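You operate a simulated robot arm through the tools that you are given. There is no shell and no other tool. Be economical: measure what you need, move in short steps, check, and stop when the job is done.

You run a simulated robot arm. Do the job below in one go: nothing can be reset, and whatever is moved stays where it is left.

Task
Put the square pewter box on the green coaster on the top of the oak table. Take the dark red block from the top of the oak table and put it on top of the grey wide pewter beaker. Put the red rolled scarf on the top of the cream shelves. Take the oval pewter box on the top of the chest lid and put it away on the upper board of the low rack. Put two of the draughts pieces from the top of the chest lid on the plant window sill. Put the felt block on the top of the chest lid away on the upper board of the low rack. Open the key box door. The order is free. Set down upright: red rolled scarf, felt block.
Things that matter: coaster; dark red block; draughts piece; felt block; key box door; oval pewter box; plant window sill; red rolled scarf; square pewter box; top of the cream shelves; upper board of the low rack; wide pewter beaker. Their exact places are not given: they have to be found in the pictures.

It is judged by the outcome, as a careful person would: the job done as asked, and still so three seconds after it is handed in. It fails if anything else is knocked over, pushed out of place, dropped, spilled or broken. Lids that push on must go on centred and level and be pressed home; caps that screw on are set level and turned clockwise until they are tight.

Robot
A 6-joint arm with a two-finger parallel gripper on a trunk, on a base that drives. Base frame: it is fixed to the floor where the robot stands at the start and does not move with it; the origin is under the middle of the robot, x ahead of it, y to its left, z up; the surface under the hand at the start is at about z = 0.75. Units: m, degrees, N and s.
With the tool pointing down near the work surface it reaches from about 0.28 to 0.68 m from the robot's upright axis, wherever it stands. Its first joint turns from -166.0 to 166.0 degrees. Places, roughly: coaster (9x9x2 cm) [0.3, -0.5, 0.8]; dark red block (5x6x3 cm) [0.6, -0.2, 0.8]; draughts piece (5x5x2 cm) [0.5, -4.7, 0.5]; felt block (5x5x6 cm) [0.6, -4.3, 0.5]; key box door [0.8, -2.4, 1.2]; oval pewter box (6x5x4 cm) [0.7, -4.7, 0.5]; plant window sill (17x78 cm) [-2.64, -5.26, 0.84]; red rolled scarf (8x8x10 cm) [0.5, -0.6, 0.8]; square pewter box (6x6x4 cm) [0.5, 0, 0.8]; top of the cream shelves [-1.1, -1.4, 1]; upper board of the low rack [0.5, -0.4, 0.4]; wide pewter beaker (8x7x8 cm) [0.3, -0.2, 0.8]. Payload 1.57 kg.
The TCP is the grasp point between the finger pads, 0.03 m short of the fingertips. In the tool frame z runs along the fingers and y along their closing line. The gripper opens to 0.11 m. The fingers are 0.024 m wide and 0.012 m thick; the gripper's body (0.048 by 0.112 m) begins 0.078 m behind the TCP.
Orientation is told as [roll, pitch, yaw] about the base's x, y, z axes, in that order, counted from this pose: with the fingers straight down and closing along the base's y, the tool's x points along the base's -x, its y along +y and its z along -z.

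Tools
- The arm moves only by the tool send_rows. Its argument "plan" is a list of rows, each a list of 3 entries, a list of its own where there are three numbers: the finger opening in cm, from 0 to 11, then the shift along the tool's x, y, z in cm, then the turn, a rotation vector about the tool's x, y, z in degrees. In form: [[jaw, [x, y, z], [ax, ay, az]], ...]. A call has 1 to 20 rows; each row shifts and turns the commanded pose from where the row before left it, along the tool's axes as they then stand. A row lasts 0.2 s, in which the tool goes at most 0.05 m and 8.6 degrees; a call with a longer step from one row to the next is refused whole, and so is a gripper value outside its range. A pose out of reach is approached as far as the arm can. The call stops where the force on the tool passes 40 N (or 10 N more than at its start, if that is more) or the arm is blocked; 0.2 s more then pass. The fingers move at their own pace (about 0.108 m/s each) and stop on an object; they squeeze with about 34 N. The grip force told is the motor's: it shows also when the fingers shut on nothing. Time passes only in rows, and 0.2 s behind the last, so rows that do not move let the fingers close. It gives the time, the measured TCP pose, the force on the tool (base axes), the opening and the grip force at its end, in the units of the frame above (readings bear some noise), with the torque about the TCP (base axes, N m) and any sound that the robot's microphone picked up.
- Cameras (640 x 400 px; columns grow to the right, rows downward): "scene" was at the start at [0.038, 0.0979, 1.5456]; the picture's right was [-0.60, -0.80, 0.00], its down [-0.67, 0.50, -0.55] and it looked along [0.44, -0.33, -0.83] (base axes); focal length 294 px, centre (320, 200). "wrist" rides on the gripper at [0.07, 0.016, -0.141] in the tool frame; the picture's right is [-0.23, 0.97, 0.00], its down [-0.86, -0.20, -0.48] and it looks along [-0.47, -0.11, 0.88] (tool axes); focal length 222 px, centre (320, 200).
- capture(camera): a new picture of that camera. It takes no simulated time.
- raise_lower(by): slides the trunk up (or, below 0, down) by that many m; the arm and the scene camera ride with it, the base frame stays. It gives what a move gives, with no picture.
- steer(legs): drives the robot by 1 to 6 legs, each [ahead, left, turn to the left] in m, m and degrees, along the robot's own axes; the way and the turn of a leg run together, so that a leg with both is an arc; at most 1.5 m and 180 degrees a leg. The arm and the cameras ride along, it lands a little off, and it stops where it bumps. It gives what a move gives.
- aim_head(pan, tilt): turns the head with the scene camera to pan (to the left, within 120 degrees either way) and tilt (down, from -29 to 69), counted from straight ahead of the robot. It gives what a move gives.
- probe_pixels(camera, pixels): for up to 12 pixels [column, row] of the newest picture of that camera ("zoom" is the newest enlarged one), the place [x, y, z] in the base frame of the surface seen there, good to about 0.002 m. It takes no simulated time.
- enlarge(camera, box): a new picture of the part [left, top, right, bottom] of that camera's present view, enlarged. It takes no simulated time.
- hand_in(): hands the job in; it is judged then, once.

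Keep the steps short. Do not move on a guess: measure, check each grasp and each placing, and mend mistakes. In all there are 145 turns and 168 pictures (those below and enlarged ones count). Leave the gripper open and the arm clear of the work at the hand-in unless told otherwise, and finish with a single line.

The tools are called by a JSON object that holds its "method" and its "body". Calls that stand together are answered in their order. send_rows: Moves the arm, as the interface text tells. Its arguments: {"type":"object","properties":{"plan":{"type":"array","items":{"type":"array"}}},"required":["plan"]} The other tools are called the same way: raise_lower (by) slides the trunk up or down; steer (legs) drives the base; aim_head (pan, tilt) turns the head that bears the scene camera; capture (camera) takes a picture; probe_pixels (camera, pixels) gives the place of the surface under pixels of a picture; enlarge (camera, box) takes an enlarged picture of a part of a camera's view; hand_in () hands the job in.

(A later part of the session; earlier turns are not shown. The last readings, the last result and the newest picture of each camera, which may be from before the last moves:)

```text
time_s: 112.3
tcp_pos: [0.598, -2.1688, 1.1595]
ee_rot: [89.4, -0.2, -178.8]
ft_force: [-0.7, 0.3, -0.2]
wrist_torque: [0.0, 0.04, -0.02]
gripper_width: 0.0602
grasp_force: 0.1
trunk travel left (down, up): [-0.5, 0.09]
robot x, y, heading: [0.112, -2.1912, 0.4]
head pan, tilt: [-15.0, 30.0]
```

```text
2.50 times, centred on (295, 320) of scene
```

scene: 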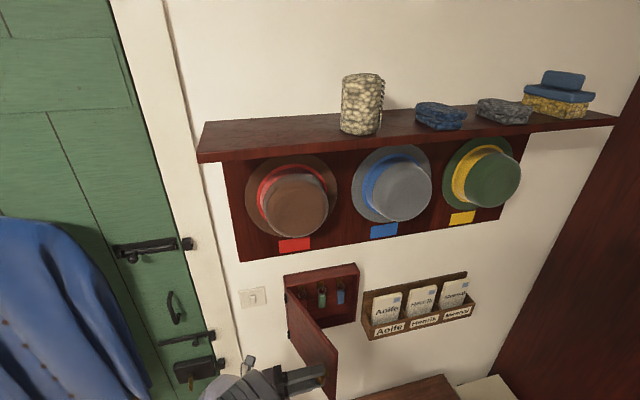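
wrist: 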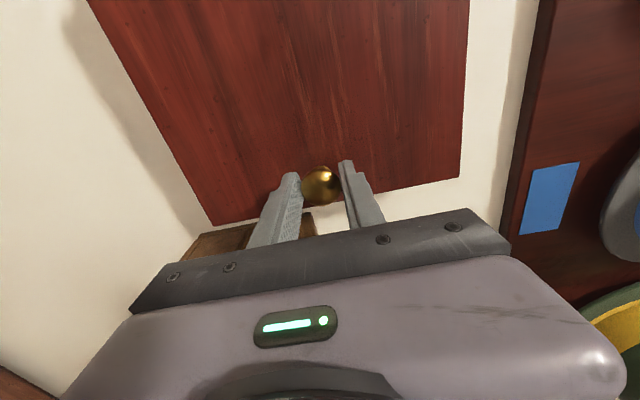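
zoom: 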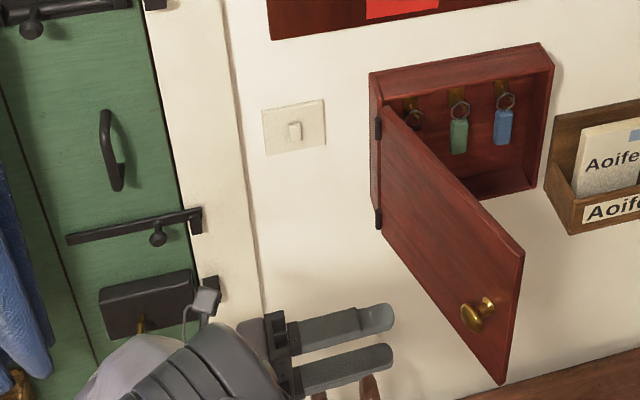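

{"method": "probe_pixels", "body": {"camera": "zoom", "pixels": [[523, 262], [505, 378], [480, 315], [385, 115], [385, 225]]}}

{"method": "send_rows", "body": {"plan": [[2, [-4.5, 0, 0], [0, 0, 0]], [2, [-4.5, 0, 0], [0, 0, 0]], [2, [-3, 0, 0], [0, 8, 0]], [2, [0, 0, 0], [0, 8, 0]], [2, [0, 0, 0], [0, 8, 0]], [2, [0, 0, 0], [0, 8, 0]], [2, [0, 0, 0], [0, 8, 0]], [2, [0, 0, 0], [0, 8, 0]], [2, [0, 0, 0], [0, 8, 0]], [2, [0, 0, 0], [0, 8, 0]], [2, [0, 0, 0], [0, 8, 0]], [2, [0, 0, 0], [0, 8, 0]], [2, [0, 0, 0], [0, 8, 0]], [2, [0, 0, 0], [0, 0, 0]]]}}

{"method": "capture", "body": {"camera": "scene"}}

```text
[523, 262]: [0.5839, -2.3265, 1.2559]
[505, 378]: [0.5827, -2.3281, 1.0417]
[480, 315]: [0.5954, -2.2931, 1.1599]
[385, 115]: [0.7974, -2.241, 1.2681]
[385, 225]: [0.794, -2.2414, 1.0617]
```

```text
time_s: 115.3
tcp_pos: [0.516, -2.0528, 1.1353]
ee_rot: [90.2, 1.1, -91.1]
ft_force: [0.5, -0.7, -0.4]
wrist_torque: [-0.04, 0.0, 0.0]
gripper_width: 0.0201
grasp_force: 0.0
out of reach, approached as far as the arm can: row 2, 11, 12, 13
trunk travel left (down, up): [-0.5, 0.09]
robot x, y, heading: [0.1109, -2.1942, 0.5]
head pan, tilt: [-15.0, 30.0]
```

```text
104 pictures are left
```

scene: 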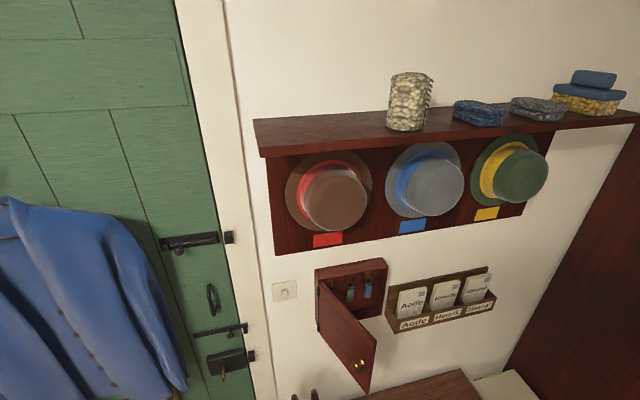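

Door is about 68° open. I'll take the closed fingers round the front to the right of the door's free edge, then advance behind it.

{"method": "send_rows", "body": {"plan": [[1, [-4.5, 0, -1.5], [0, 0, 0]], [1, [-4.5, 0, 0], [0, 0, 0]], [1, [-4.5, 0, 0], [0, 0, 0]], [1, [-4.5, 0, 0], [0, 0, 0]], [1, [-4.5, 0, 0], [0, 0, 0]], [1, [-4.5, 0, 0], [0, 0, 0]], [1, [-4.5, 0, 0], [0, 0, 0]], [1, [-4.5, 0, 0], [0, 0, 0]], [1, [0, 0, 0], [0, 0, 0]]]}}

{"method": "capture", "body": {"camera": "scene"}}

```text
time_s: 117.3
tcp_pos: [0.583, -2.1707, 1.0911]
ee_rot: [89.5, 1.7, -92.1]
ft_force: [0.4, 0.4, 0.7]
wrist_torque: [0.0, -0.01, 0.0]
gripper_width: 0.0102
grasp_force: 0.0
out of reach, approached as far as the arm can: row 1, 2, 3, 4, 5, 6, 7, 8
trunk travel left (down, up): [-0.5, 0.09]
robot x, y, heading: [0.1144, -2.1985, 0.3]
head pan, tilt: [-15.0, 30.0]
```

```text
103 pictures are left
```

scene: 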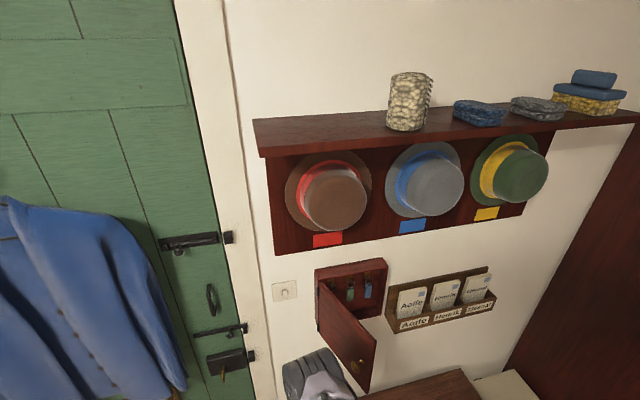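

Too close for a horizontal hand. Backing the base 0.22 m so the arm has room.

{"method": "steer", "body": {"legs": [[-0.22, 0, 0]]}}

{"method": "send_rows", "body": {"plan": [[1, [0, 0, 0], [0, 0, 0]], [1, [0, 0, 3], [0, 0, 0]], [1, [0, 0, 3], [0, 0, 0]], [1, [0, 0, 3], [0, 0, 0]], [1, [0, 0, 0], [0, 0, 0]]]}}

```text
time_s: 119.0
tcp_pos: [0.3593, -2.1737, 1.092]
ee_rot: [89.6, 1.7, -92.2]
ft_force: [-0.1, 0.2, 1.2]
wrist_torque: [0.02, 0.0, -0.04]
gripper_width: 0.0099
grasp_force: 0.1
trunk travel left (down, up): [-0.5, 0.09]
robot x, y, heading: [-0.1129, -2.1978, 0.4]
head pan, tilt: [-15.0, 30.0]
```

```text
time_s: 120.2
tcp_pos: [0.4496, -2.1773, 1.0903]
ee_rot: [89.5, 1.7, -92.4]
ft_force: [0.4, 1.0, 0.5]
wrist_torque: [0.02, 0.01, 0.0]
gripper_width: 0.0101
grasp_force: 0.1
trunk travel left (down, up): [-0.5, 0.09]
robot x, y, heading: [-0.1119, -2.1972, 0.3]
head pan, tilt: [-15.0, 30.0]
```

Now slide right to y ≈ -2.39 and up 5 cm, staying in front of the door edge.

{"method": "send_rows", "body": {"plan": [[1, [-4.3, 1, 0], [0, 0, 0]], [1, [-4.3, 1, 0], [0, 0, 0]], [1, [-4.3, 1, 0], [0, 0, 0]], [1, [-4.3, 1, 0], [0, 0, 0]], [1, [-4.3, 1, 0], [0, 0, 0]], [1, [0, 0, 0], [0, 0, 0]]]}}

{"method": "capture", "body": {"camera": "scene"}}

```text
time_s: 121.6
tcp_pos: [0.4413, -2.393, 1.1362]
ee_rot: [89.5, 1.7, -92.4]
ft_force: [-0.2, 0.7, -0.2]
wrist_torque: [0.03, -0.01, -0.02]
gripper_width: 0.0102
grasp_force: 0.2
trunk travel left (down, up): [-0.5, 0.09]
robot x, y, heading: [-0.1129, -2.2002, 0.2]
head pan, tilt: [-15.0, 30.0]
```

```text
102 pictures are left
```

scene: 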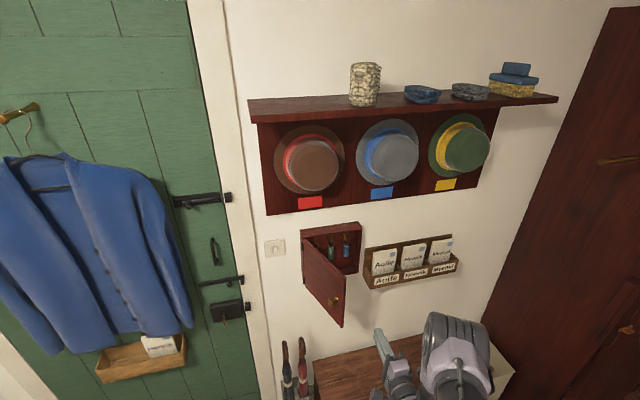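

Advance 16 cm behind the edge, then sweep left 17 cm.

{"method": "send_rows", "body": {"plan": [[1, [0, 0, 4], [0, 0, 0]], [1, [0, 0, 4], [0, 0, 0]], [1, [0, 0, 4], [0, 0, 0]], [1, [0, 0, 4], [0, 0, 0]], [1, [2.5, 0, 0], [0, 0, 0]], [1, [2.5, 0, 0], [0, 0, 0]], [1, [2, 0, 0], [0, 0, 0]], [1, [2, 0, 0], [0, 0, 0]], [1, [2, 0, 0], [0, 0, 0]], [1, [2, 0, 0], [0, 0, 0]], [1, [2, 0, 0], [0, 0, 0]], [1, [2, 0, 0], [0, 0, 0]], [1, [0, 0, 0], [0, 0, 0]]]}}

{"method": "capture", "body": {"camera": "scene"}}

```text
time_s: 124.4
tcp_pos: [0.6082, -2.2297, 1.1369]
ee_rot: [89.5, 1.7, -92.3]
ft_force: [0.4, 0.0, -0.2]
wrist_torque: [-0.02, 0.03, 0.03]
gripper_width: 0.0102
grasp_force: 0.0
trunk travel left (down, up): [-0.5, 0.09]
robot x, y, heading: [-0.1128, -2.1979, 0.3]
head pan, tilt: [-15.0, 30.0]
```

```text
101 pictures are left
```

scene: 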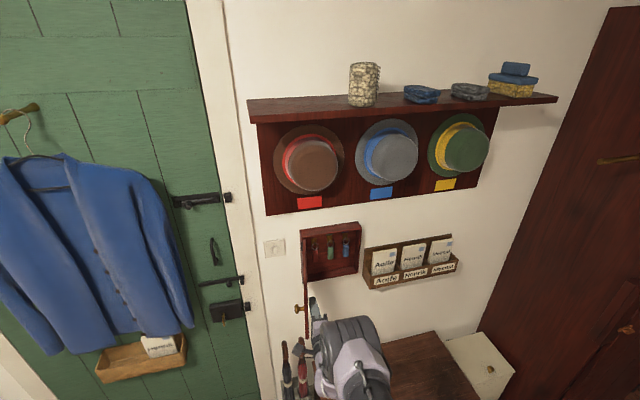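

The door now stands about 95° open. Retreat straight back, then return the hand to pointing down.

{"method": "send_rows", "body": {"plan": [[1, [-1, 0, -4], [0, 0, 0]], [1, [-1, 0, -4], [0, 0, 0]], [1, [0, 0, -4], [0, 0, 0]], [1, [0, 0, -2], [0, 0, 0]], [3, [0, 0, 0], [0, 0, -8.2]], [3, [0, 0, 0], [0, 0, -8.2]], [3, [0, 0, 0], [0, 0, -8.2]], [3, [0, 0, 0], [0, 0, -8.2]], [3, [0, 0, 0], [0, 0, -8.2]], [3, [0, 0, 0], [0, 0, -8.2]], [3, [0, 0, 0], [0, 0, -8.2]], [3, [0, 0, 0], [0, 0, -8.2]], [3, [0, 0, 0], [0, 0, -8.2]], [3, [0, 0, 0], [0, 0, -8.2]], [3, [0, 0, 0], [0, 0, -8.0]], [3, [0, 0, 0], [0, 0, 0]]]}}

{"method": "send_rows", "body": {"plan": [[3, [0, 0, 0], [0, 8.2, 0]], [3, [0, 0, 0], [0, 8.2, 0]], [3, [0, 0, 0], [0, 8.2, 0]], [3, [0, 0, 0], [0, 8.2, 0]], [3, [0, 0, 0], [0, 8.2, 0]], [3, [0, 0, 0], [0, 8.2, 0]], [3, [0, 0, 0], [0, 8.2, 0]], [3, [0, 0, 0], [0, 8.2, 0]], [3, [0, 0, 0], [0, 8.2, 0]], [3, [0, 0, 0], [0, 8.2, 0]], [3, [0, 0, 0], [0, 8.0, 0]], [3, [0, 0, 0], [0, 0, 0]]]}}

{"method": "capture", "body": {"camera": "scene"}}

```text
time_s: 127.8
tcp_pos: [0.4679, -2.2443, 1.1385]
ee_rot: [74.8, -88.2, -77.1]
ft_force: [0.4, -0.3, -0.7]
wrist_torque: [0.0, 0.01, 0.04]
gripper_width: 0.0301
grasp_force: 0.1
trunk travel left (down, up): [-0.5, 0.09]
robot x, y, heading: [-0.1105, -2.1981, 0.2]
head pan, tilt: [-15.0, 30.0]
```

```text
time_s: 130.4
tcp_pos: [0.467, -2.244, 1.1391]
ee_rot: [1.7, 0.5, -2.4]
ft_force: [0.2, 0.5, -0.6]
wrist_torque: [0.01, -0.03, 0.01]
gripper_width: 0.0302
grasp_force: 0.0
out of reach, approached as far as the arm can: row 9
trunk travel left (down, up): [-0.5, 0.09]
robot x, y, heading: [-0.1101, -2.199, 0.7]
head pan, tilt: [-15.0, 30.0]
```

```text
100 pictures are left
```

scene: 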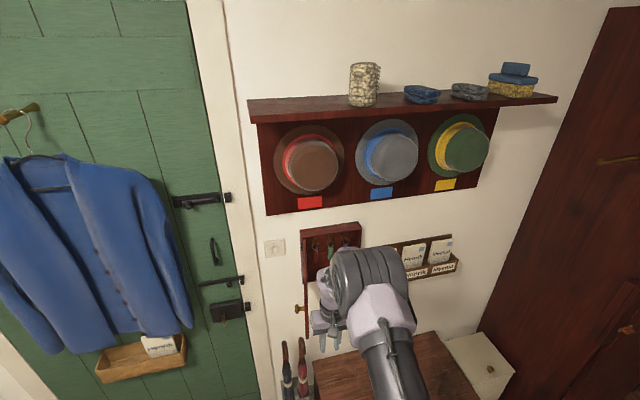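

Straighten the small residual tilt, retract, and look toward the chest.

{"method": "send_rows", "body": {"plan": [[3, [4, 0, 0], [1.7, -0.5, -2.4]], [3, [4, 0, 0], [0, 0, 0]], [3, [4, 0, 0], [0, 0, 0]], [3, [4, 0, 0], [0, 0, 0]], [3, [0, 0, 0], [0, 0, 0]]]}}

{"method": "aim_head", "body": {"pan": -75, "tilt": 30}}

{"method": "capture", "body": {"camera": "scene"}}

```text
time_s: 131.6
tcp_pos: [0.3084, -2.2429, 1.1382]
ee_rot: [-0.1, 0.0, 0.2]
ft_force: [0.0, 0.2, 0.1]
wrist_torque: [0.0, 0.0, -0.01]
gripper_width: 0.0296
grasp_force: 0.1
trunk travel left (down, up): [-0.5, 0.09]
robot x, y, heading: [-0.1143, -2.1965, 0.2]
head pan, tilt: [-15.0, 30.0]
```

```text
time_s: 132.9
tcp_pos: [0.3085, -2.2426, 1.1392]
ee_rot: [0.0, 0.0, 0.1]
ft_force: [0.5, 0.4, -0.6]
wrist_torque: [-0.02, 0.0, 0.0]
gripper_width: 0.0301
grasp_force: 0.0
trunk travel left (down, up): [-0.5, 0.09]
robot x, y, heading: [-0.112, -2.1984, 0.4]
head pan, tilt: [-75.0, 30.0]
```

```text
99 pictures are left
```

scene: 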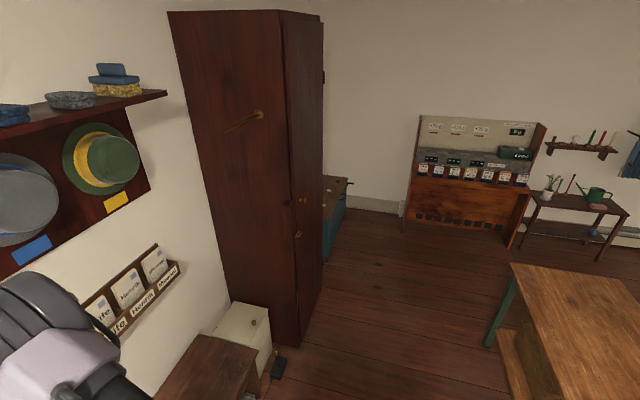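

{"method": "probe_pixels", "body": {"camera": "scene", "pixels": [[300, 345], [325, 262], [330, 258], [348, 215], [500, 345], [510, 265], [268, 375], [280, 370], [415, 225], [400, 300], [525, 240], [490, 320]]}}

```text
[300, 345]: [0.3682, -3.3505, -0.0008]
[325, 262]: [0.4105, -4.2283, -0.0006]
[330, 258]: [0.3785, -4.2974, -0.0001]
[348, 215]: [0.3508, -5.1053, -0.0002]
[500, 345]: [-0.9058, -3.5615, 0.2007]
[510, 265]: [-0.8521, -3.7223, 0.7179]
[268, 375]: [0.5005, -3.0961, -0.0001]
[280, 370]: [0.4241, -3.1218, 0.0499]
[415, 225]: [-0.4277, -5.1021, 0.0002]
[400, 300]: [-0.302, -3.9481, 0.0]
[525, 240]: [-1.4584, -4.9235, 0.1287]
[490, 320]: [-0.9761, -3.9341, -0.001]
```

Aisle is clear: wardrobe front x≈0.37, worktable x≈-0.85. Back 0.1 m, then slide right 2.35 m to the chest.

{"method": "steer", "body": {"legs": [[-0.1, 0, 0], [0, -1.2, 0], [0, -1.15, 0]]}}

{"method": "aim_head", "body": {"pan": -5, "tilt": 50}}

{"method": "capture", "body": {"camera": "scene"}}

```text
time_s: 145.2
tcp_pos: [0.2268, -4.5847, 1.1394]
ee_rot: [-0.1, -0.2, 1.0]
ft_force: [0.1, 0.0, 0.1]
wrist_torque: [-0.01, -0.02, 0.01]
gripper_width: 0.0301
grasp_force: 0.0
trunk travel left (down, up): [-0.5, 0.09]
robot x, y, heading: [-0.1946, -4.5481, 1.0]
head pan, tilt: [-75.0, 30.0]
```

```text
time_s: 146.6
tcp_pos: [0.2268, -4.5856, 1.1401]
ee_rot: [-0.2, -0.1, 1.0]
ft_force: [0.6, -0.2, -0.3]
wrist_torque: [-0.01, 0.03, -0.01]
gripper_width: 0.0301
grasp_force: 0.0
trunk travel left (down, up): [-0.5, 0.09]
robot x, y, heading: [-0.1953, -4.5465, 1.0]
head pan, tilt: [-5.0, 50.0]
```

```text
98 pictures are left
```

scene: 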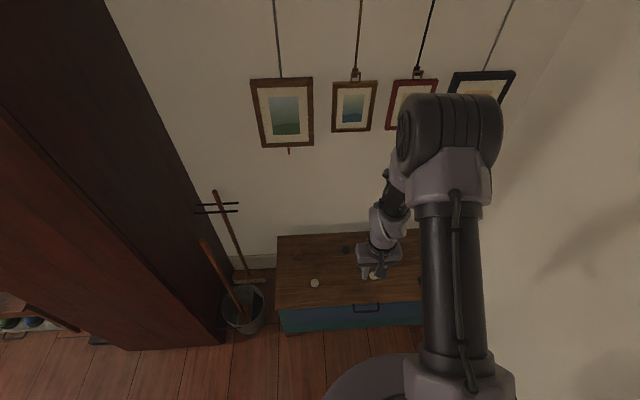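

{"method": "enlarge", "body": {"camera": "scene", "box": [260, 210, 440, 330]}}

{"method": "probe_pixels", "body": {"camera": "scene", "pixels": [[278, 237], [276, 305], [420, 302], [315, 282], [298, 257], [346, 248], [374, 276], [420, 282], [340, 290], [280, 330]]}}

```text
3.33 times, centred on (350, 270) of scene
```

zoom: 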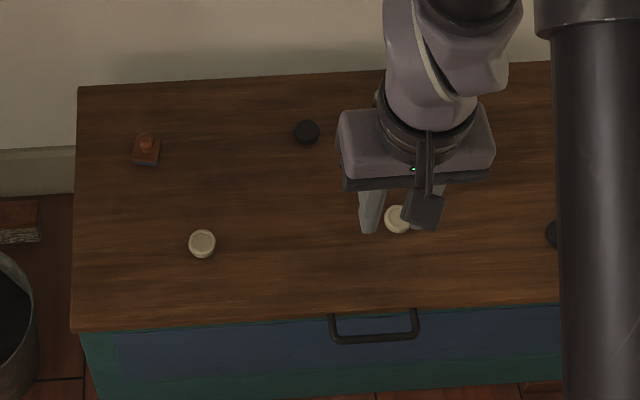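

```text
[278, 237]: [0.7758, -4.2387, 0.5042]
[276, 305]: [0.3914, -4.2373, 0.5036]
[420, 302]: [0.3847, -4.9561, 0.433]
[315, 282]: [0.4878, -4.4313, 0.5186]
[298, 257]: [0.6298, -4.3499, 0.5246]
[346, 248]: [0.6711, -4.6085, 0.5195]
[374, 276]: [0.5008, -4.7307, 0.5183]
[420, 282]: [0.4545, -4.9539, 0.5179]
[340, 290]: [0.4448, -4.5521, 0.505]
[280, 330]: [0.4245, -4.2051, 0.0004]
```

Chest top is z 0.505 with draughts pieces at (0.488,-4.431), (0.50,-4.73), (0.671,-4.61) and (0.455,-4.954). I'll move closer and look from a clearer angle.

{"method": "steer", "body": {"legs": [[0.24, 0, -1]]}}

{"method": "send_rows", "body": {"plan": [[8, [2, 4.5, 0], [0, 0, 0]], [8, [0, 4.5, 0], [0, 0, 0]], [8, [0, 4.5, 0], [0, 0, 0]], [8, [0, 4.5, 0], [0, 0, 0]], [8, [0, 4.5, 0], [0, 0, 0]], [8, [0, 4.5, 0], [0, 0, 0]], [8, [0, 0, 0], [0, 0, 0]]]}}

{"method": "aim_head", "body": {"pan": -10, "tilt": 62}}

{"method": "capture", "body": {"camera": "scene"}}

```text
time_s: 148.4
tcp_pos: [0.4648, -4.5909, 1.1398]
ee_rot: [0.0, -0.1, -0.1]
ft_force: [0.7, -0.2, -0.7]
wrist_torque: [0.0, 0.0, -0.02]
gripper_width: 0.0298
grasp_force: 0.0
trunk travel left (down, up): [-0.5, 0.09]
robot x, y, heading: [0.0495, -4.5437, 0.5]
head pan, tilt: [-5.0, 50.0]
```

```text
time_s: 150.0
tcp_pos: [0.4467, -4.322, 1.1409]
ee_rot: [0.1, -0.1, -0.1]
ft_force: [0.0, -0.6, -0.2]
wrist_torque: [0.01, 0.01, -0.05]
gripper_width: 0.08
grasp_force: 0.1
trunk travel left (down, up): [-0.5, 0.09]
robot x, y, heading: [0.0456, -4.5456, 0.0]
head pan, tilt: [-5.0, 50.0]
```

```text
time_s: 150.7
tcp_pos: [0.4466, -4.3215, 1.1402]
ee_rot: [-0.1, -0.1, 0.0]
ft_force: [0.1, 0.1, 0.9]
wrist_torque: [0.0, 0.01, 0.0]
gripper_width: 0.0798
grasp_force: 0.0
trunk travel left (down, up): [-0.5, 0.09]
robot x, y, heading: [0.0446, -4.5437, 0.2]
head pan, tilt: [-10.0, 62.0]
```

```text
96 pictures are left
```

scene: 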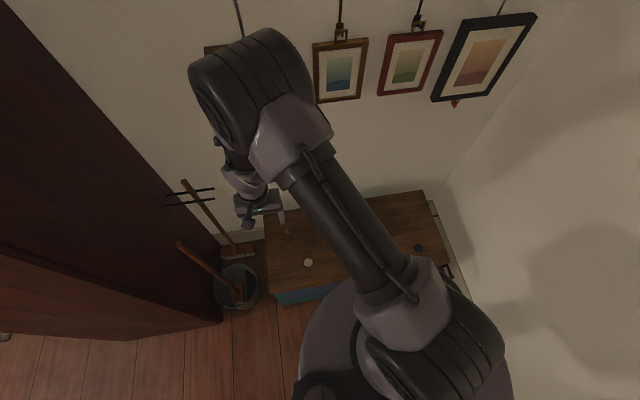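

The arm blocks the view, so I'll use the wrist camera, with the hand moved back to mid-chest.

{"method": "send_rows", "body": {"plan": [[8, [0, -4.5, 0], [0, 0, 0]], [8, [0, -4.5, 0], [0, 0, 0]], [8, [0, -4.5, 0], [0, 0, 0]], [8, [0, -4.5, 0], [0, 0, 0]], [8, [0, -4.5, 0], [0, 0, 0]], [8, [0, -4.5, 0], [0, 0, 0]], [8, [0, 0, 0], [0, 0, 0]]]}}

{"method": "capture", "body": {"camera": "wrist"}}

```text
time_s: 152.3
tcp_pos: [0.4455, -4.5883, 1.1382]
ee_rot: [0.0, -0.2, 0.0]
ft_force: [-0.3, 0.8, -0.5]
wrist_torque: [0.0, -0.02, 0.0]
gripper_width: 0.0797
grasp_force: 0.0
trunk travel left (down, up): [-0.5, 0.09]
robot x, y, heading: [0.0445, -4.5462, 0.3]
head pan, tilt: [-10.0, 62.0]
```

```text
95 pictures are left
```

wrist: 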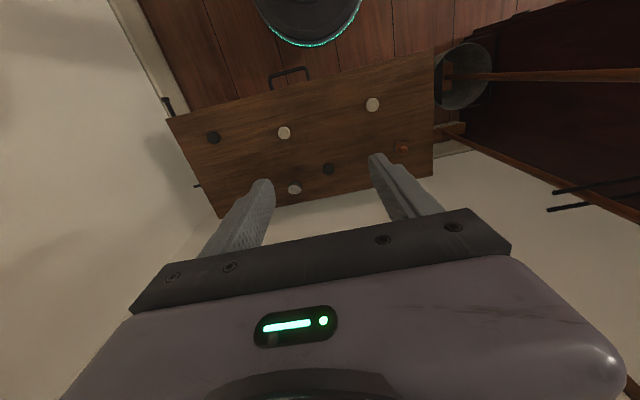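

Visible items: oval pewter box (295,188), reddish felt block (402,147), four draughts. Zoom.

{"method": "enlarge", "body": {"camera": "wrist", "box": [260, 90, 430, 210]}}

{"method": "probe_pixels", "body": {"camera": "wrist", "pixels": [[295, 187], [402, 146], [372, 104], [283, 132], [328, 168], [213, 138], [290, 190], [300, 189], [398, 150], [408, 147]]}}

```text
3.33 times, centred on (345, 150) of wrist
```

zoom: 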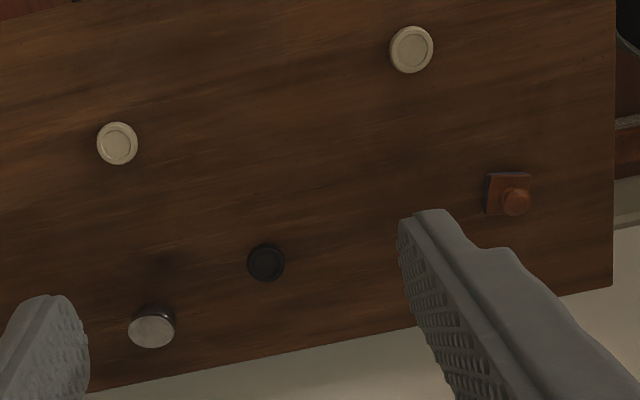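

```text
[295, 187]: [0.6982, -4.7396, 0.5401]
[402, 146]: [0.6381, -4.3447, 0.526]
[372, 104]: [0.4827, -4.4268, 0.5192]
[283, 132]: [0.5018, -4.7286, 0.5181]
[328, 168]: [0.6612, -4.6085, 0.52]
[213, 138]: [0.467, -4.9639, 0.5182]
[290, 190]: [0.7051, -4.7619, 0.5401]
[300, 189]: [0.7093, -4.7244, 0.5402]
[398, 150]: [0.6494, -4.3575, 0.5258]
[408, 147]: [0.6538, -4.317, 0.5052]
```

Draughts first: the white one at (0.483,-4.427). Position above it, then lower the trunk.

{"method": "send_rows", "body": {"plan": [[8, [-1, 4, 0], [0, 0, 0]], [8, [-1, 4, 0], [0, 0, 0]], [8, [-1, 4, 0], [0, 0, 0]], [8, [-0.7, 4.1, 0], [0, 0, 0]], [8, [0, 0, 0], [0, 0, 0]]]}}

{"method": "raise_lower", "body": {"by": -0.48}}

{"method": "capture", "body": {"camera": "wrist"}}

```text
time_s: 153.5
tcp_pos: [0.4839, -4.4293, 1.14]
ee_rot: [0.1, -0.1, -0.1]
ft_force: [0.7, 0.5, 0.4]
wrist_torque: [0.03, -0.03, 0.0]
gripper_width: 0.0799
grasp_force: 0.1
trunk travel left (down, up): [-0.5, 0.09]
robot x, y, heading: [0.0478, -4.5484, 0.4]
head pan, tilt: [-10.0, 62.0]
```

```text
refused: -0.48 is not a number from -0.4 to 0.4
```

```text
93 pictures are left
```

wrist: 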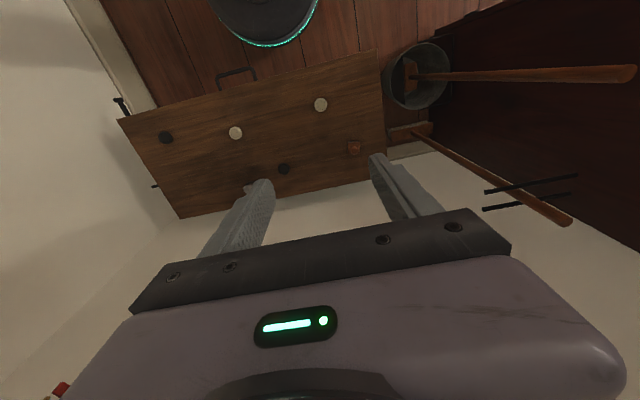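

Lower by 0.4 m (the limit per call).

{"method": "raise_lower", "body": {"by": -0.4}}

{"method": "capture", "body": {"camera": "wrist"}}

```text
time_s: 157.4
tcp_pos: [0.484, -4.4289, 0.7408]
ee_rot: [0.0, -0.2, -0.1]
ft_force: [-1.4, -0.6, -0.2]
wrist_torque: [0.02, 0.0, 0.0]
gripper_width: 0.08
grasp_force: 0.1
trunk travel left (down, up): [-0.1, 0.49]
robot x, y, heading: [0.0465, -4.5437, 0.1]
head pan, tilt: [-10.0, 62.0]
```

```text
92 pictures are left
```

wrist: 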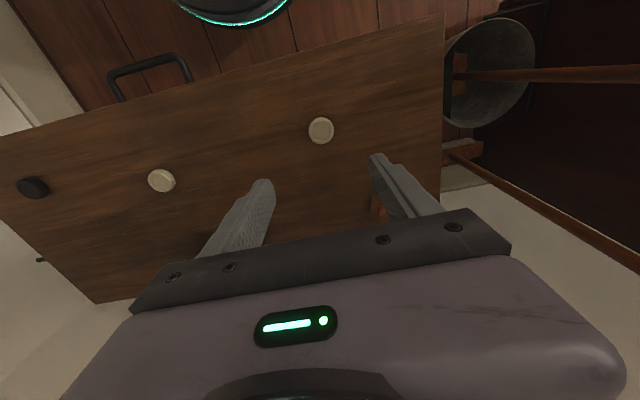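

{"method": "probe_pixels", "body": {"camera": "wrist", "pixels": [[320, 130], [309, 132], [332, 129], [321, 118], [320, 142]]}}

{"method": "send_rows", "body": {"plan": [[8, [0, 0, 4.5], [0, 0, 0]], [8, [0, 0, 4.5], [0, 0, 0]], [8, [0, 0, 4.5], [0, 0, 0]], [8, [0, 0, 4], [0, 0, 0]], [8, [0, 0, 0], [0, 0, 0]]]}}

{"method": "capture", "body": {"camera": "wrist"}}

```text
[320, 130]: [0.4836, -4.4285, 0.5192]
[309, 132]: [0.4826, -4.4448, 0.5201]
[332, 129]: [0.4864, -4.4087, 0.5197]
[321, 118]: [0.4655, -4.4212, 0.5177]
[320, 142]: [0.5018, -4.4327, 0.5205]
```

```text
time_s: 158.6
tcp_pos: [0.4828, -4.4299, 0.5658]
ee_rot: [0.0, -0.1, -0.1]
ft_force: [0.2, 0.7, 0.8]
wrist_torque: [0.02, 0.02, 0.0]
gripper_width: 0.0801
grasp_force: 0.1
trunk travel left (down, up): [-0.1, 0.49]
robot x, y, heading: [0.0407, -4.5462, 0.0]
head pan, tilt: [-10.0, 62.0]
```

```text
91 pictures are left
```

wrist: 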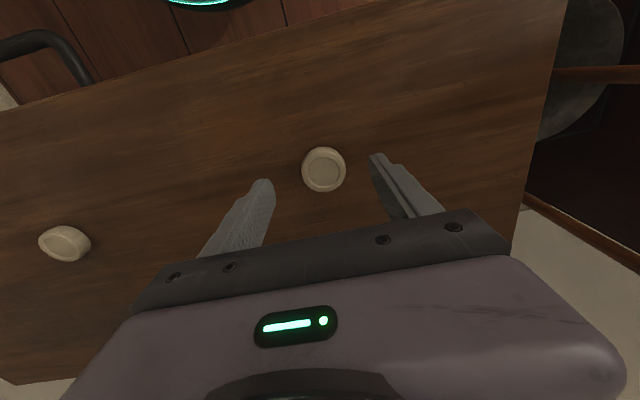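

Centred. Down 2.7 cm, close, lift.

{"method": "send_rows", "body": {"plan": [[8, [0, 0, 2.0], [0, 0, 0]], [8, [0, 0, 0.7], [0, 0, 0]], [8, [0, 0, 0], [0, 0, 0]], [2, [0, 0, 0], [0, 0, 0]], [2, [0, 0, 0], [0, 0, 0]], [2, [0, 0, 0], [0, 0, 0]], [2, [0, 0, -4], [0, 0, 0]], [2, [0, 0, -5], [0, 0, 0]], [2, [0, 0, -5], [0, 0, 0]], [2, [0, 0, -5], [0, 0, 0]], [2, [0, 0, 0], [0, 0, 0]]]}}

{"method": "capture", "body": {"camera": "wrist"}}

```text
time_s: 161.0
tcp_pos: [0.4823, -4.4256, 0.7269]
ee_rot: [0.1, -0.1, -0.1]
ft_force: [0.4, 0.0, 0.0]
wrist_torque: [-0.05, 0.01, -0.01]
gripper_width: 0.0384
grasp_force: 34.0
trunk travel left (down, up): [-0.1, 0.49]
robot x, y, heading: [0.0433, -4.5411, 0.2]
head pan, tilt: [-10.0, 62.0]
```

```text
90 pictures are left
```

wrist: 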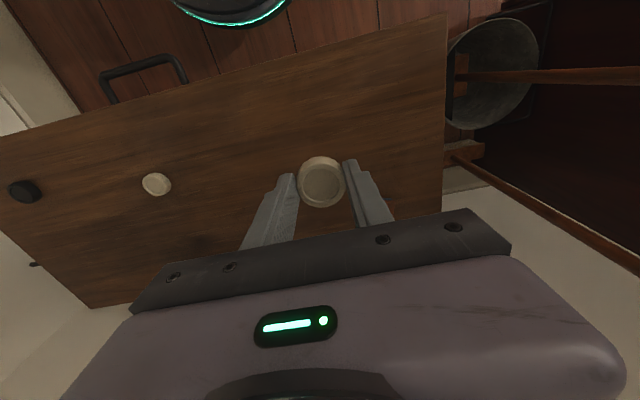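

Piece held. Raise the trunk, retract, back off and look toward the window.

{"method": "raise_lower", "body": {"by": 0.3}}

{"method": "send_rows", "body": {"plan": [[2, [3, -3, 0], [0, 0, 0]], [2, [3, -3, 0], [0, 0, 0]], [2, [0, -3, 0], [0, 0, 0]], [2, [0, -3, 0], [0, 0, 0]], [2, [0, 0, 0], [0, 0, 0]]]}}

{"method": "steer", "body": {"legs": [[-0.35, 0, 0], [0, 0, -90]]}}

{"method": "aim_head", "body": {"pan": -45, "tilt": 25}}

{"method": "capture", "body": {"camera": "scene"}}

```text
time_s: 164.0
tcp_pos: [0.4819, -4.4268, 1.0268]
ee_rot: [0.0, -0.1, 0.0]
ft_force: [0.6, -0.3, 0.0]
wrist_torque: [0.02, 0.0, 0.01]
gripper_width: 0.0384
grasp_force: 34.1
trunk travel left (down, up): [-0.4, 0.19]
robot x, y, heading: [0.0439, -4.5399, 0.3]
head pan, tilt: [-10.0, 62.0]
```

```text
time_s: 165.2
tcp_pos: [0.4226, -4.5471, 1.0278]
ee_rot: [0.0, -0.1, 0.0]
ft_force: [0.0, -0.2, -0.5]
wrist_torque: [-0.01, 0.03, 0.03]
gripper_width: 0.0386
grasp_force: 33.8
trunk travel left (down, up): [-0.4, 0.19]
robot x, y, heading: [0.0482, -4.5433, 0.2]
head pan, tilt: [-10.0, 62.0]
```

```text
time_s: 171.2
tcp_pos: [-0.3051, -4.9207, 1.0275]
ee_rot: [0.0, -0.1, -89.9]
ft_force: [-0.4, -0.3, 0.4]
wrist_torque: [0.01, 0.02, 0.02]
gripper_width: 0.0384
grasp_force: 34.0
trunk travel left (down, up): [-0.4, 0.19]
robot x, y, heading: [-0.3041, -4.5413, -89.6]
head pan, tilt: [-10.0, 62.0]
```

```text
time_s: 172.3
tcp_pos: [-0.3058, -4.9217, 1.0261]
ee_rot: [0.0, -0.1, -89.9]
ft_force: [-0.1, 0.5, 0.5]
wrist_torque: [0.0, 0.04, 0.02]
gripper_width: 0.0385
grasp_force: 34.4
trunk travel left (down, up): [-0.4, 0.19]
robot x, y, heading: [-0.3059, -4.5413, -89.4]
head pan, tilt: [-45.0, 25.0]
```

```text
89 pictures are left
```

scene: 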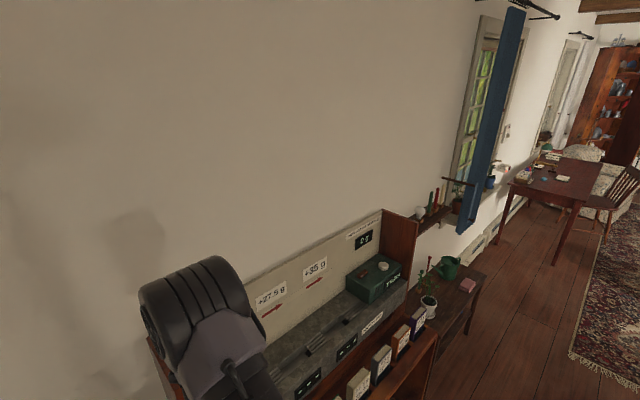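

{"method": "probe_pixels", "body": {"camera": "scene", "pixels": [[436, 345], [466, 334], [482, 275], [470, 200], [490, 192], [460, 232], [555, 265], [513, 185], [470, 225], [505, 170], [495, 240], [545, 300]]}}

{"method": "enlarge", "body": {"camera": "scene", "box": [400, 100, 560, 300]}}

```text
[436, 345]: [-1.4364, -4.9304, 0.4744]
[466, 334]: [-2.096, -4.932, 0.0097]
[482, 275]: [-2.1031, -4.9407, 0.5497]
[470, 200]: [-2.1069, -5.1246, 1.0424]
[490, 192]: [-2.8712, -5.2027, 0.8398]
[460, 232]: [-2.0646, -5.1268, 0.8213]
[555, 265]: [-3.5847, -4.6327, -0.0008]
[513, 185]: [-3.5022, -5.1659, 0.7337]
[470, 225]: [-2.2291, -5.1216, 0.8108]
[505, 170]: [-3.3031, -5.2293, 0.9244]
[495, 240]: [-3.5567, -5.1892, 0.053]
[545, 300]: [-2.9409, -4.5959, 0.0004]
```

```text
2.00 times, centred on (480, 200) of scene
```

zoom: 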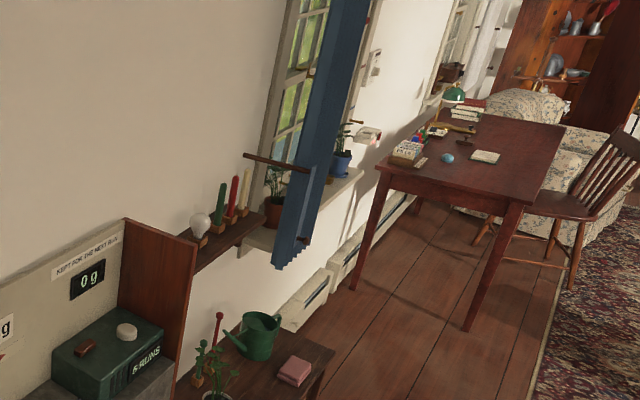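

Sill is z 0.84, y≈-5.2, x≈-2.2..-3.0. The curtain is at its near end, with the desk beyond x -3.5. I'll back to y -4.34 and slide right 2.3 m.

{"method": "steer", "body": {"legs": [[-0.2, 0, 0], [0, -1.15, 0], [0, -1.15, 0]]}}

{"method": "aim_head", "body": {"pan": 0, "tilt": 35}}

{"method": "capture", "body": {"camera": "scene"}}

```text
time_s: 184.8
tcp_pos: [-2.5907, -4.7698, 1.0267]
ee_rot: [0.1, -0.1, -88.4]
ft_force: [0.5, -1.0, -0.2]
wrist_torque: [-0.03, -0.01, 0.01]
gripper_width: 0.0387
grasp_force: 33.7
trunk travel left (down, up): [-0.4, 0.19]
robot x, y, heading: [-2.5994, -4.3897, -88.0]
head pan, tilt: [-45.0, 25.0]
```

```text
time_s: 185.9
tcp_pos: [-2.5887, -4.7701, 1.0267]
ee_rot: [0.0, 0.0, -88.4]
ft_force: [-0.1, -0.5, -0.4]
wrist_torque: [-0.02, 0.02, 0.01]
gripper_width: 0.0385
grasp_force: 33.8
trunk travel left (down, up): [-0.4, 0.19]
robot x, y, heading: [-2.6016, -4.3922, -88.3]
head pan, tilt: [0.0, 35.0]
```

```text
87 pictures are left
```

scene: 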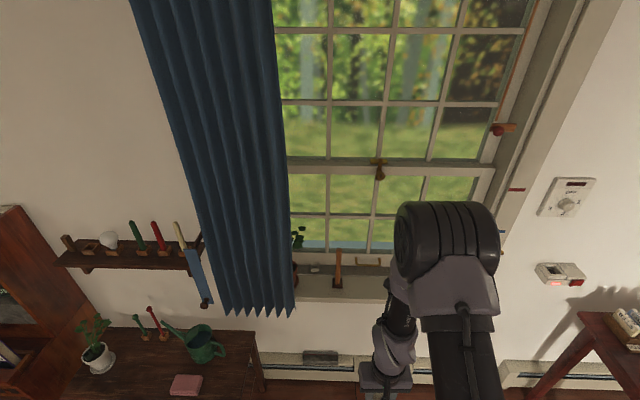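

{"method": "enlarge", "body": {"camera": "scene", "box": [270, 220, 420, 320]}}

{"method": "probe_pixels", "body": {"camera": "scene", "pixels": [[300, 285], [325, 290], [338, 280], [355, 285], [375, 285], [300, 298], [375, 296], [345, 265], [375, 262], [315, 270], [290, 280], [275, 310]]}}

```text
4.00 times, centred on (345, 270) of scene
```

zoom: 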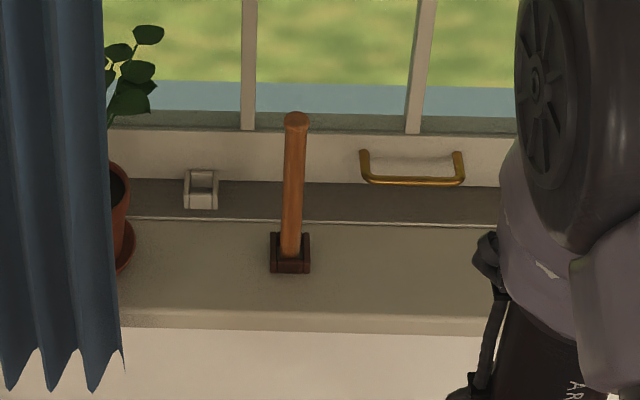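

```text
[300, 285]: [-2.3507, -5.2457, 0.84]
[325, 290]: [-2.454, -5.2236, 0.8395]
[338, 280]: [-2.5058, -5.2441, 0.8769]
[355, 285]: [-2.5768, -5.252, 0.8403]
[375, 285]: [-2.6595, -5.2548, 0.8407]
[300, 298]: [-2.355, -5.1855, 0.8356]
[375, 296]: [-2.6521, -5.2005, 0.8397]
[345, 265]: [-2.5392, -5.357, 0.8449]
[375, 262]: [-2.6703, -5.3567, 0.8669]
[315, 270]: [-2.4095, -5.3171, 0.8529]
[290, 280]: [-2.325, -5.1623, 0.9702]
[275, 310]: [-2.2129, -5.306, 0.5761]
```

Free sill surface: y -5.19..-5.30, x -2.55..-2.8, beyond the wooden prop at (-2.505,-5.24). I'll target (-2.61,-5.245). Drive ahead 0.27 m, straightening heading.

{"method": "steer", "body": {"legs": [[0.27, 0, -1.8]]}}

{"method": "capture", "body": {"camera": "wrist"}}

```text
time_s: 187.8
tcp_pos: [-2.5993, -5.0415, 1.0267]
ee_rot: [0.0, -0.1, -90.3]
ft_force: [0.0, -0.7, -0.3]
wrist_torque: [0.01, 0.01, -0.04]
gripper_width: 0.0385
grasp_force: 33.8
trunk travel left (down, up): [-0.4, 0.19]
robot x, y, heading: [-2.5913, -4.6645, -90.3]
head pan, tilt: [0.0, 35.0]
```

```text
85 pictures are left
```

wrist: 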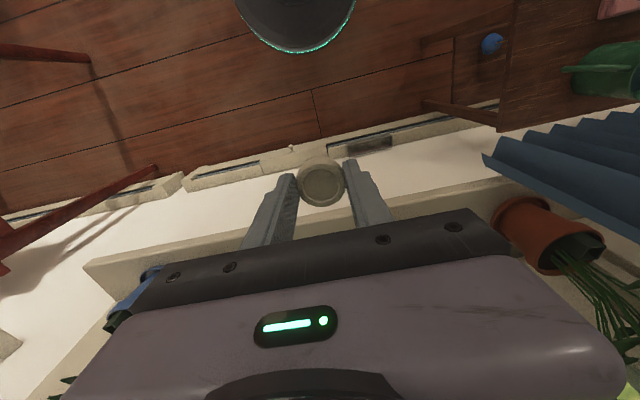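

Move forward 20.4 cm and -x 1 cm, then down to just above the sill.

{"method": "send_rows", "body": {"plan": [[2, [-4.1, -0.2, 0], [0, 0, 0]], [2, [-4.1, -0.2, 0], [0, 0, 0]], [2, [-4.1, -0.2, 0], [0, 0, 0]], [2, [-4.1, -0.2, 0], [0, 0, 0]], [2, [-4.0, -0.3, 0], [0, 0, 0]], [2, [0, 0, 0], [0, 0, 0]], [2, [0, 0, 4.5], [0, 0, 0]], [2, [0, 0, 4.5], [0, 0, 0]], [2, [0, 0, 4], [0, 0, 0]], [2, [0, 0, 0], [0, 0, 0]]]}}

{"method": "capture", "body": {"camera": "wrist"}}

{"method": "capture", "body": {"camera": "scene"}}

```text
time_s: 190.0
tcp_pos: [-2.6106, -5.2451, 0.8968]
ee_rot: [-0.1, -0.2, -90.4]
ft_force: [-1.0, 0.5, -0.4]
wrist_torque: [-0.04, -0.01, -0.04]
gripper_width: 0.0386
grasp_force: 33.8
trunk travel left (down, up): [-0.4, 0.19]
robot x, y, heading: [-2.5906, -4.6609, -90.1]
head pan, tilt: [0.0, 35.0]
```

```text
84 pictures are left
```

wrist: 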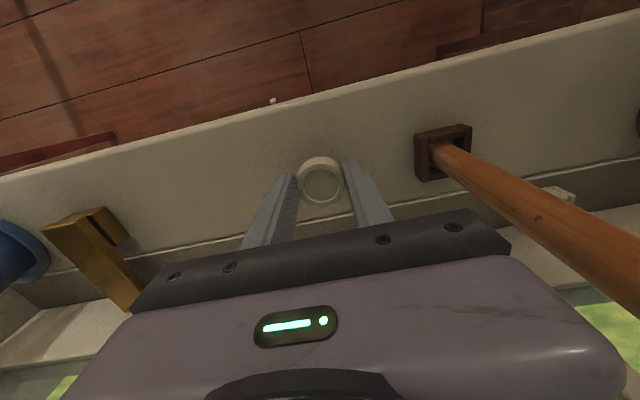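

```text
83 pictures are left
```

scene: 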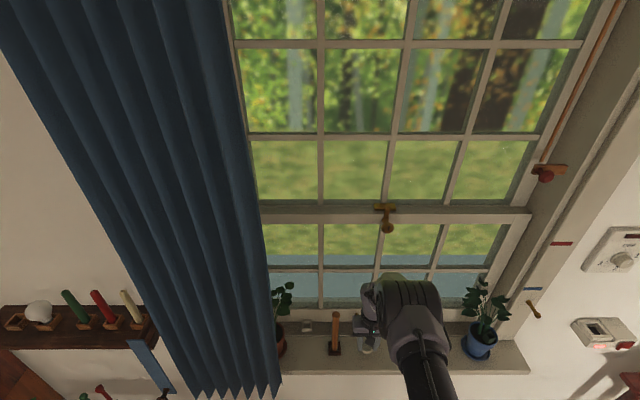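

Clear of the prop. Lower to contact.

{"method": "send_rows", "body": {"plan": [[2, [0, 0, 1.6], [0, 0, 0]], [2, [0, 0, 0.4], [0, 0, 0]], [2, [0, 0, 0.2], [0, 0, 0]], [2, [0, 0, 0.15], [0, 0, 0]], [2, [0, 0, 0], [0, 0, 0]]]}}

```text
time_s: 191.2
tcp_pos: [-2.6106, -5.2449, 0.8744]
ee_rot: [0.1, -0.1, -90.3]
ft_force: [2.0, 0.8, 14.5]
wrist_torque: [-0.04, -0.15, 0.03]
gripper_width: 0.0388
grasp_force: 33.9
trunk travel left (down, up): [-0.4, 0.19]
robot x, y, heading: [-2.5928, -4.6607, -90.3]
head pan, tilt: [0.0, 35.0]
```

Contact at 14 N. Release and rise.

{"method": "send_rows", "body": {"plan": [[5, [0, 0, 0], [0, 0, 0]], [6, [0, 0, 0], [0, 0, 0]], [6, [0, 0, -4], [0, 0, 0]], [6, [0, 0, -5], [0, 0, 0]], [6, [0, 0, -5], [0, 0, 0]], [6, [4.5, 0, 0], [0, 0, 0]], [6, [4.5, 0, 0], [0, 0, 0]], [6, [4.5, 0, 0], [0, 0, 0]], [6, [4.5, 0, 0], [0, 0, 0]], [6, [0, 0, 0], [0, 0, 0]]]}}

{"method": "enlarge", "body": {"camera": "scene", "box": [260, 270, 540, 400]}}

```text
time_s: 193.4
tcp_pos: [-2.6085, -5.0632, 1.0131]
ee_rot: [0.0, -0.1, -90.3]
ft_force: [0.5, -0.6, -0.2]
wrist_torque: [0.03, 0.01, 0.0]
gripper_width: 0.0598
grasp_force: 0.0
trunk travel left (down, up): [-0.4, 0.19]
robot x, y, heading: [-2.5989, -4.6627, -90.4]
head pan, tilt: [0.0, 35.0]
```

```text
2.29 times, centred on (400, 335) of scene
```

zoom: 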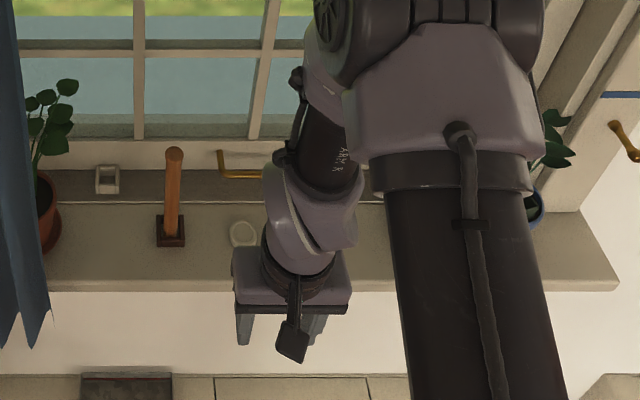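

Piece one stands on the sill. Driving back to the chest for the second piece at (0.502,-4.729).

{"method": "steer", "body": {"legs": [[-0.32, 0, 0.4], [0, 1.15, 0], [0, 1.15, 0], [0, 0, 90], [0, -0.28, 0], [0.34, 0, 0]]}}

{"method": "capture", "body": {"camera": "wrist"}}

```text
time_s: 213.7
tcp_pos: [0.4558, -4.6421, 1.013]
ee_rot: [0.1, -0.1, -0.9]
ft_force: [0.6, 0.3, 0.5]
wrist_torque: [0.0, 0.03, -0.01]
gripper_width: 0.06
grasp_force: 0.1
trunk travel left (down, up): [-0.4, 0.19]
robot x, y, heading: [0.0546, -4.6223, -0.6]
head pan, tilt: [0.0, 35.0]
```

```text
81 pictures are left
```

wrist: 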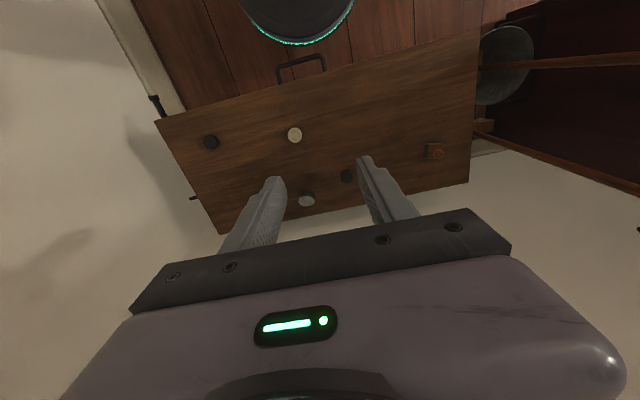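

{"method": "probe_pixels", "body": {"camera": "wrist", "pixels": [[295, 134], [307, 200], [437, 150]]}}

{"method": "send_rows", "body": {"plan": [[8, [-2.3, -4.3, 0], [0, 0, 0]], [8, [-2.3, -4.3, 0], [0, 0, 0]], [8, [0, 0, 0], [0, 0, 0]]]}}

{"method": "raise_lower", "body": {"by": -0.3}}

{"method": "capture", "body": {"camera": "wrist"}}

```text
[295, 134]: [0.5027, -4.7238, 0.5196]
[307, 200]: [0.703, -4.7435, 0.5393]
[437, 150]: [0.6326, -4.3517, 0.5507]
```

```text
time_s: 214.5
tcp_pos: [0.5016, -4.7267, 1.0135]
ee_rot: [0.0, -0.1, -0.9]
ft_force: [0.5, -0.6, -0.8]
wrist_torque: [0.02, -0.01, 0.0]
gripper_width: 0.08
grasp_force: 0.0
trunk travel left (down, up): [-0.4, 0.19]
robot x, y, heading: [0.0553, -4.6202, -0.4]
head pan, tilt: [0.0, 35.0]
```

```text
time_s: 217.5
tcp_pos: [0.5015, -4.7262, 0.7134]
ee_rot: [-0.1, -0.1, -0.9]
ft_force: [-0.1, 0.4, 0.1]
wrist_torque: [0.02, 0.01, 0.02]
gripper_width: 0.0802
grasp_force: 0.1
trunk travel left (down, up): [-0.1, 0.49]
robot x, y, heading: [0.0534, -4.6234, -0.7]
head pan, tilt: [0.0, 35.0]
```

```text
80 pictures are left
```

wrist: 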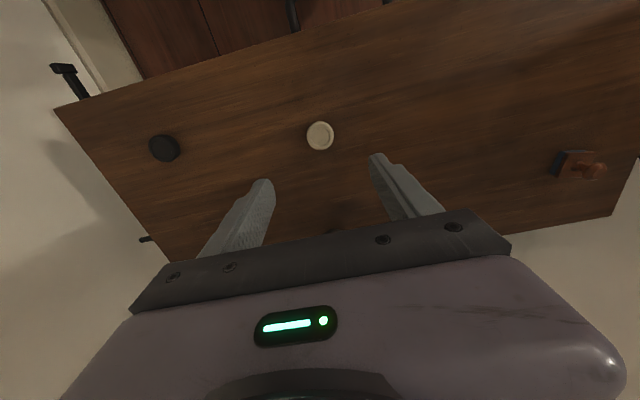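

Aligned (piece at (320,135)). Descend 17.4 cm, close, lift.

{"method": "send_rows", "body": {"plan": [[8, [0, 0, 4.5], [0, 0, 0]], [8, [0, 0, 4.5], [0, 0, 0]], [8, [0, 0, 4.5], [0, 0, 0]], [8, [0, 0, 3], [0, 0, 0]], [8, [0, 0, 0.9], [0, 0, 0]], [8, [0, 0, 0], [0, 0, 0]], [2, [0, 0, 0], [0, 0, 0]], [2, [0, 0, 0], [0, 0, 0]], [2, [0, 0, 0], [0, 0, 0]], [2, [0, 0, -4], [0, 0, 0]], [2, [0, 0, -5], [0, 0, 0]], [2, [0, 0, -5], [0, 0, 0]], [2, [0, 0, -5], [0, 0, 0]], [2, [0, 0, 0], [0, 0, 0]]]}}

{"method": "capture", "body": {"camera": "wrist"}}

```text
time_s: 220.5
tcp_pos: [0.502, -4.7271, 0.7299]
ee_rot: [0.0, 0.0, -0.9]
ft_force: [0.0, 0.6, -0.1]
wrist_torque: [-0.01, 0.02, -0.01]
gripper_width: 0.0381
grasp_force: 34.1
trunk travel left (down, up): [-0.1, 0.49]
robot x, y, heading: [0.0535, -4.6246, -0.9]
head pan, tilt: [0.0, 35.0]
```

```text
79 pictures are left
```

wrist: 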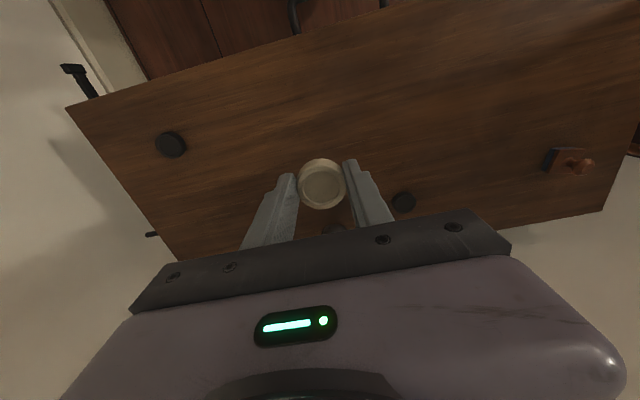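

Held. Raise, retract, and drive the route back to the window.

{"method": "raise_lower", "body": {"by": 0.3}}

{"method": "send_rows", "body": {"plan": [[2, [2.5, 4, 0], [0, 0, 0]], [2, [2.5, 4, 0], [0, 0, 0]], [2, [0, 2, 0], [0, 0, 0]], [2, [0, 0, 0], [0, 0, 0]]]}}

{"method": "steer", "body": {"legs": [[-0.35, 0, 0], [0, 0.27, 0], [0, 0, -89.2], [0, -1.18, 0], [0, -1.18, 0]]}}

```text
time_s: 223.5
tcp_pos: [0.5012, -4.7282, 1.0296]
ee_rot: [0.1, 0.0, -0.9]
ft_force: [-0.3, -0.1, 0.1]
wrist_torque: [0.02, -0.01, -0.03]
gripper_width: 0.0388
grasp_force: 34.4
trunk travel left (down, up): [-0.4, 0.19]
robot x, y, heading: [0.0566, -4.6269, -0.6]
head pan, tilt: [0.0, 35.0]
```

```text
time_s: 224.5
tcp_pos: [0.4552, -4.6261, 1.0295]
ee_rot: [0.0, -0.2, -0.9]
ft_force: [-0.1, 0.5, -0.7]
wrist_torque: [0.0, 0.0, 0.01]
gripper_width: 0.0385
grasp_force: 33.6
trunk travel left (down, up): [-0.4, 0.19]
robot x, y, heading: [0.0549, -4.6233, -0.9]
head pan, tilt: [0.0, 35.0]
```

```text
time_s: 243.2
tcp_pos: [-2.6286, -4.8277, 1.0312]
ee_rot: [0.0, 0.0, -88.0]
ft_force: [0.2, 0.0, 0.0]
wrist_torque: [0.0, 0.0, 0.01]
gripper_width: 0.0387
grasp_force: 34.0
trunk travel left (down, up): [-0.4, 0.19]
robot x, y, heading: [-2.6489, -4.4317, -87.7]
head pan, tilt: [0.0, 35.0]
```

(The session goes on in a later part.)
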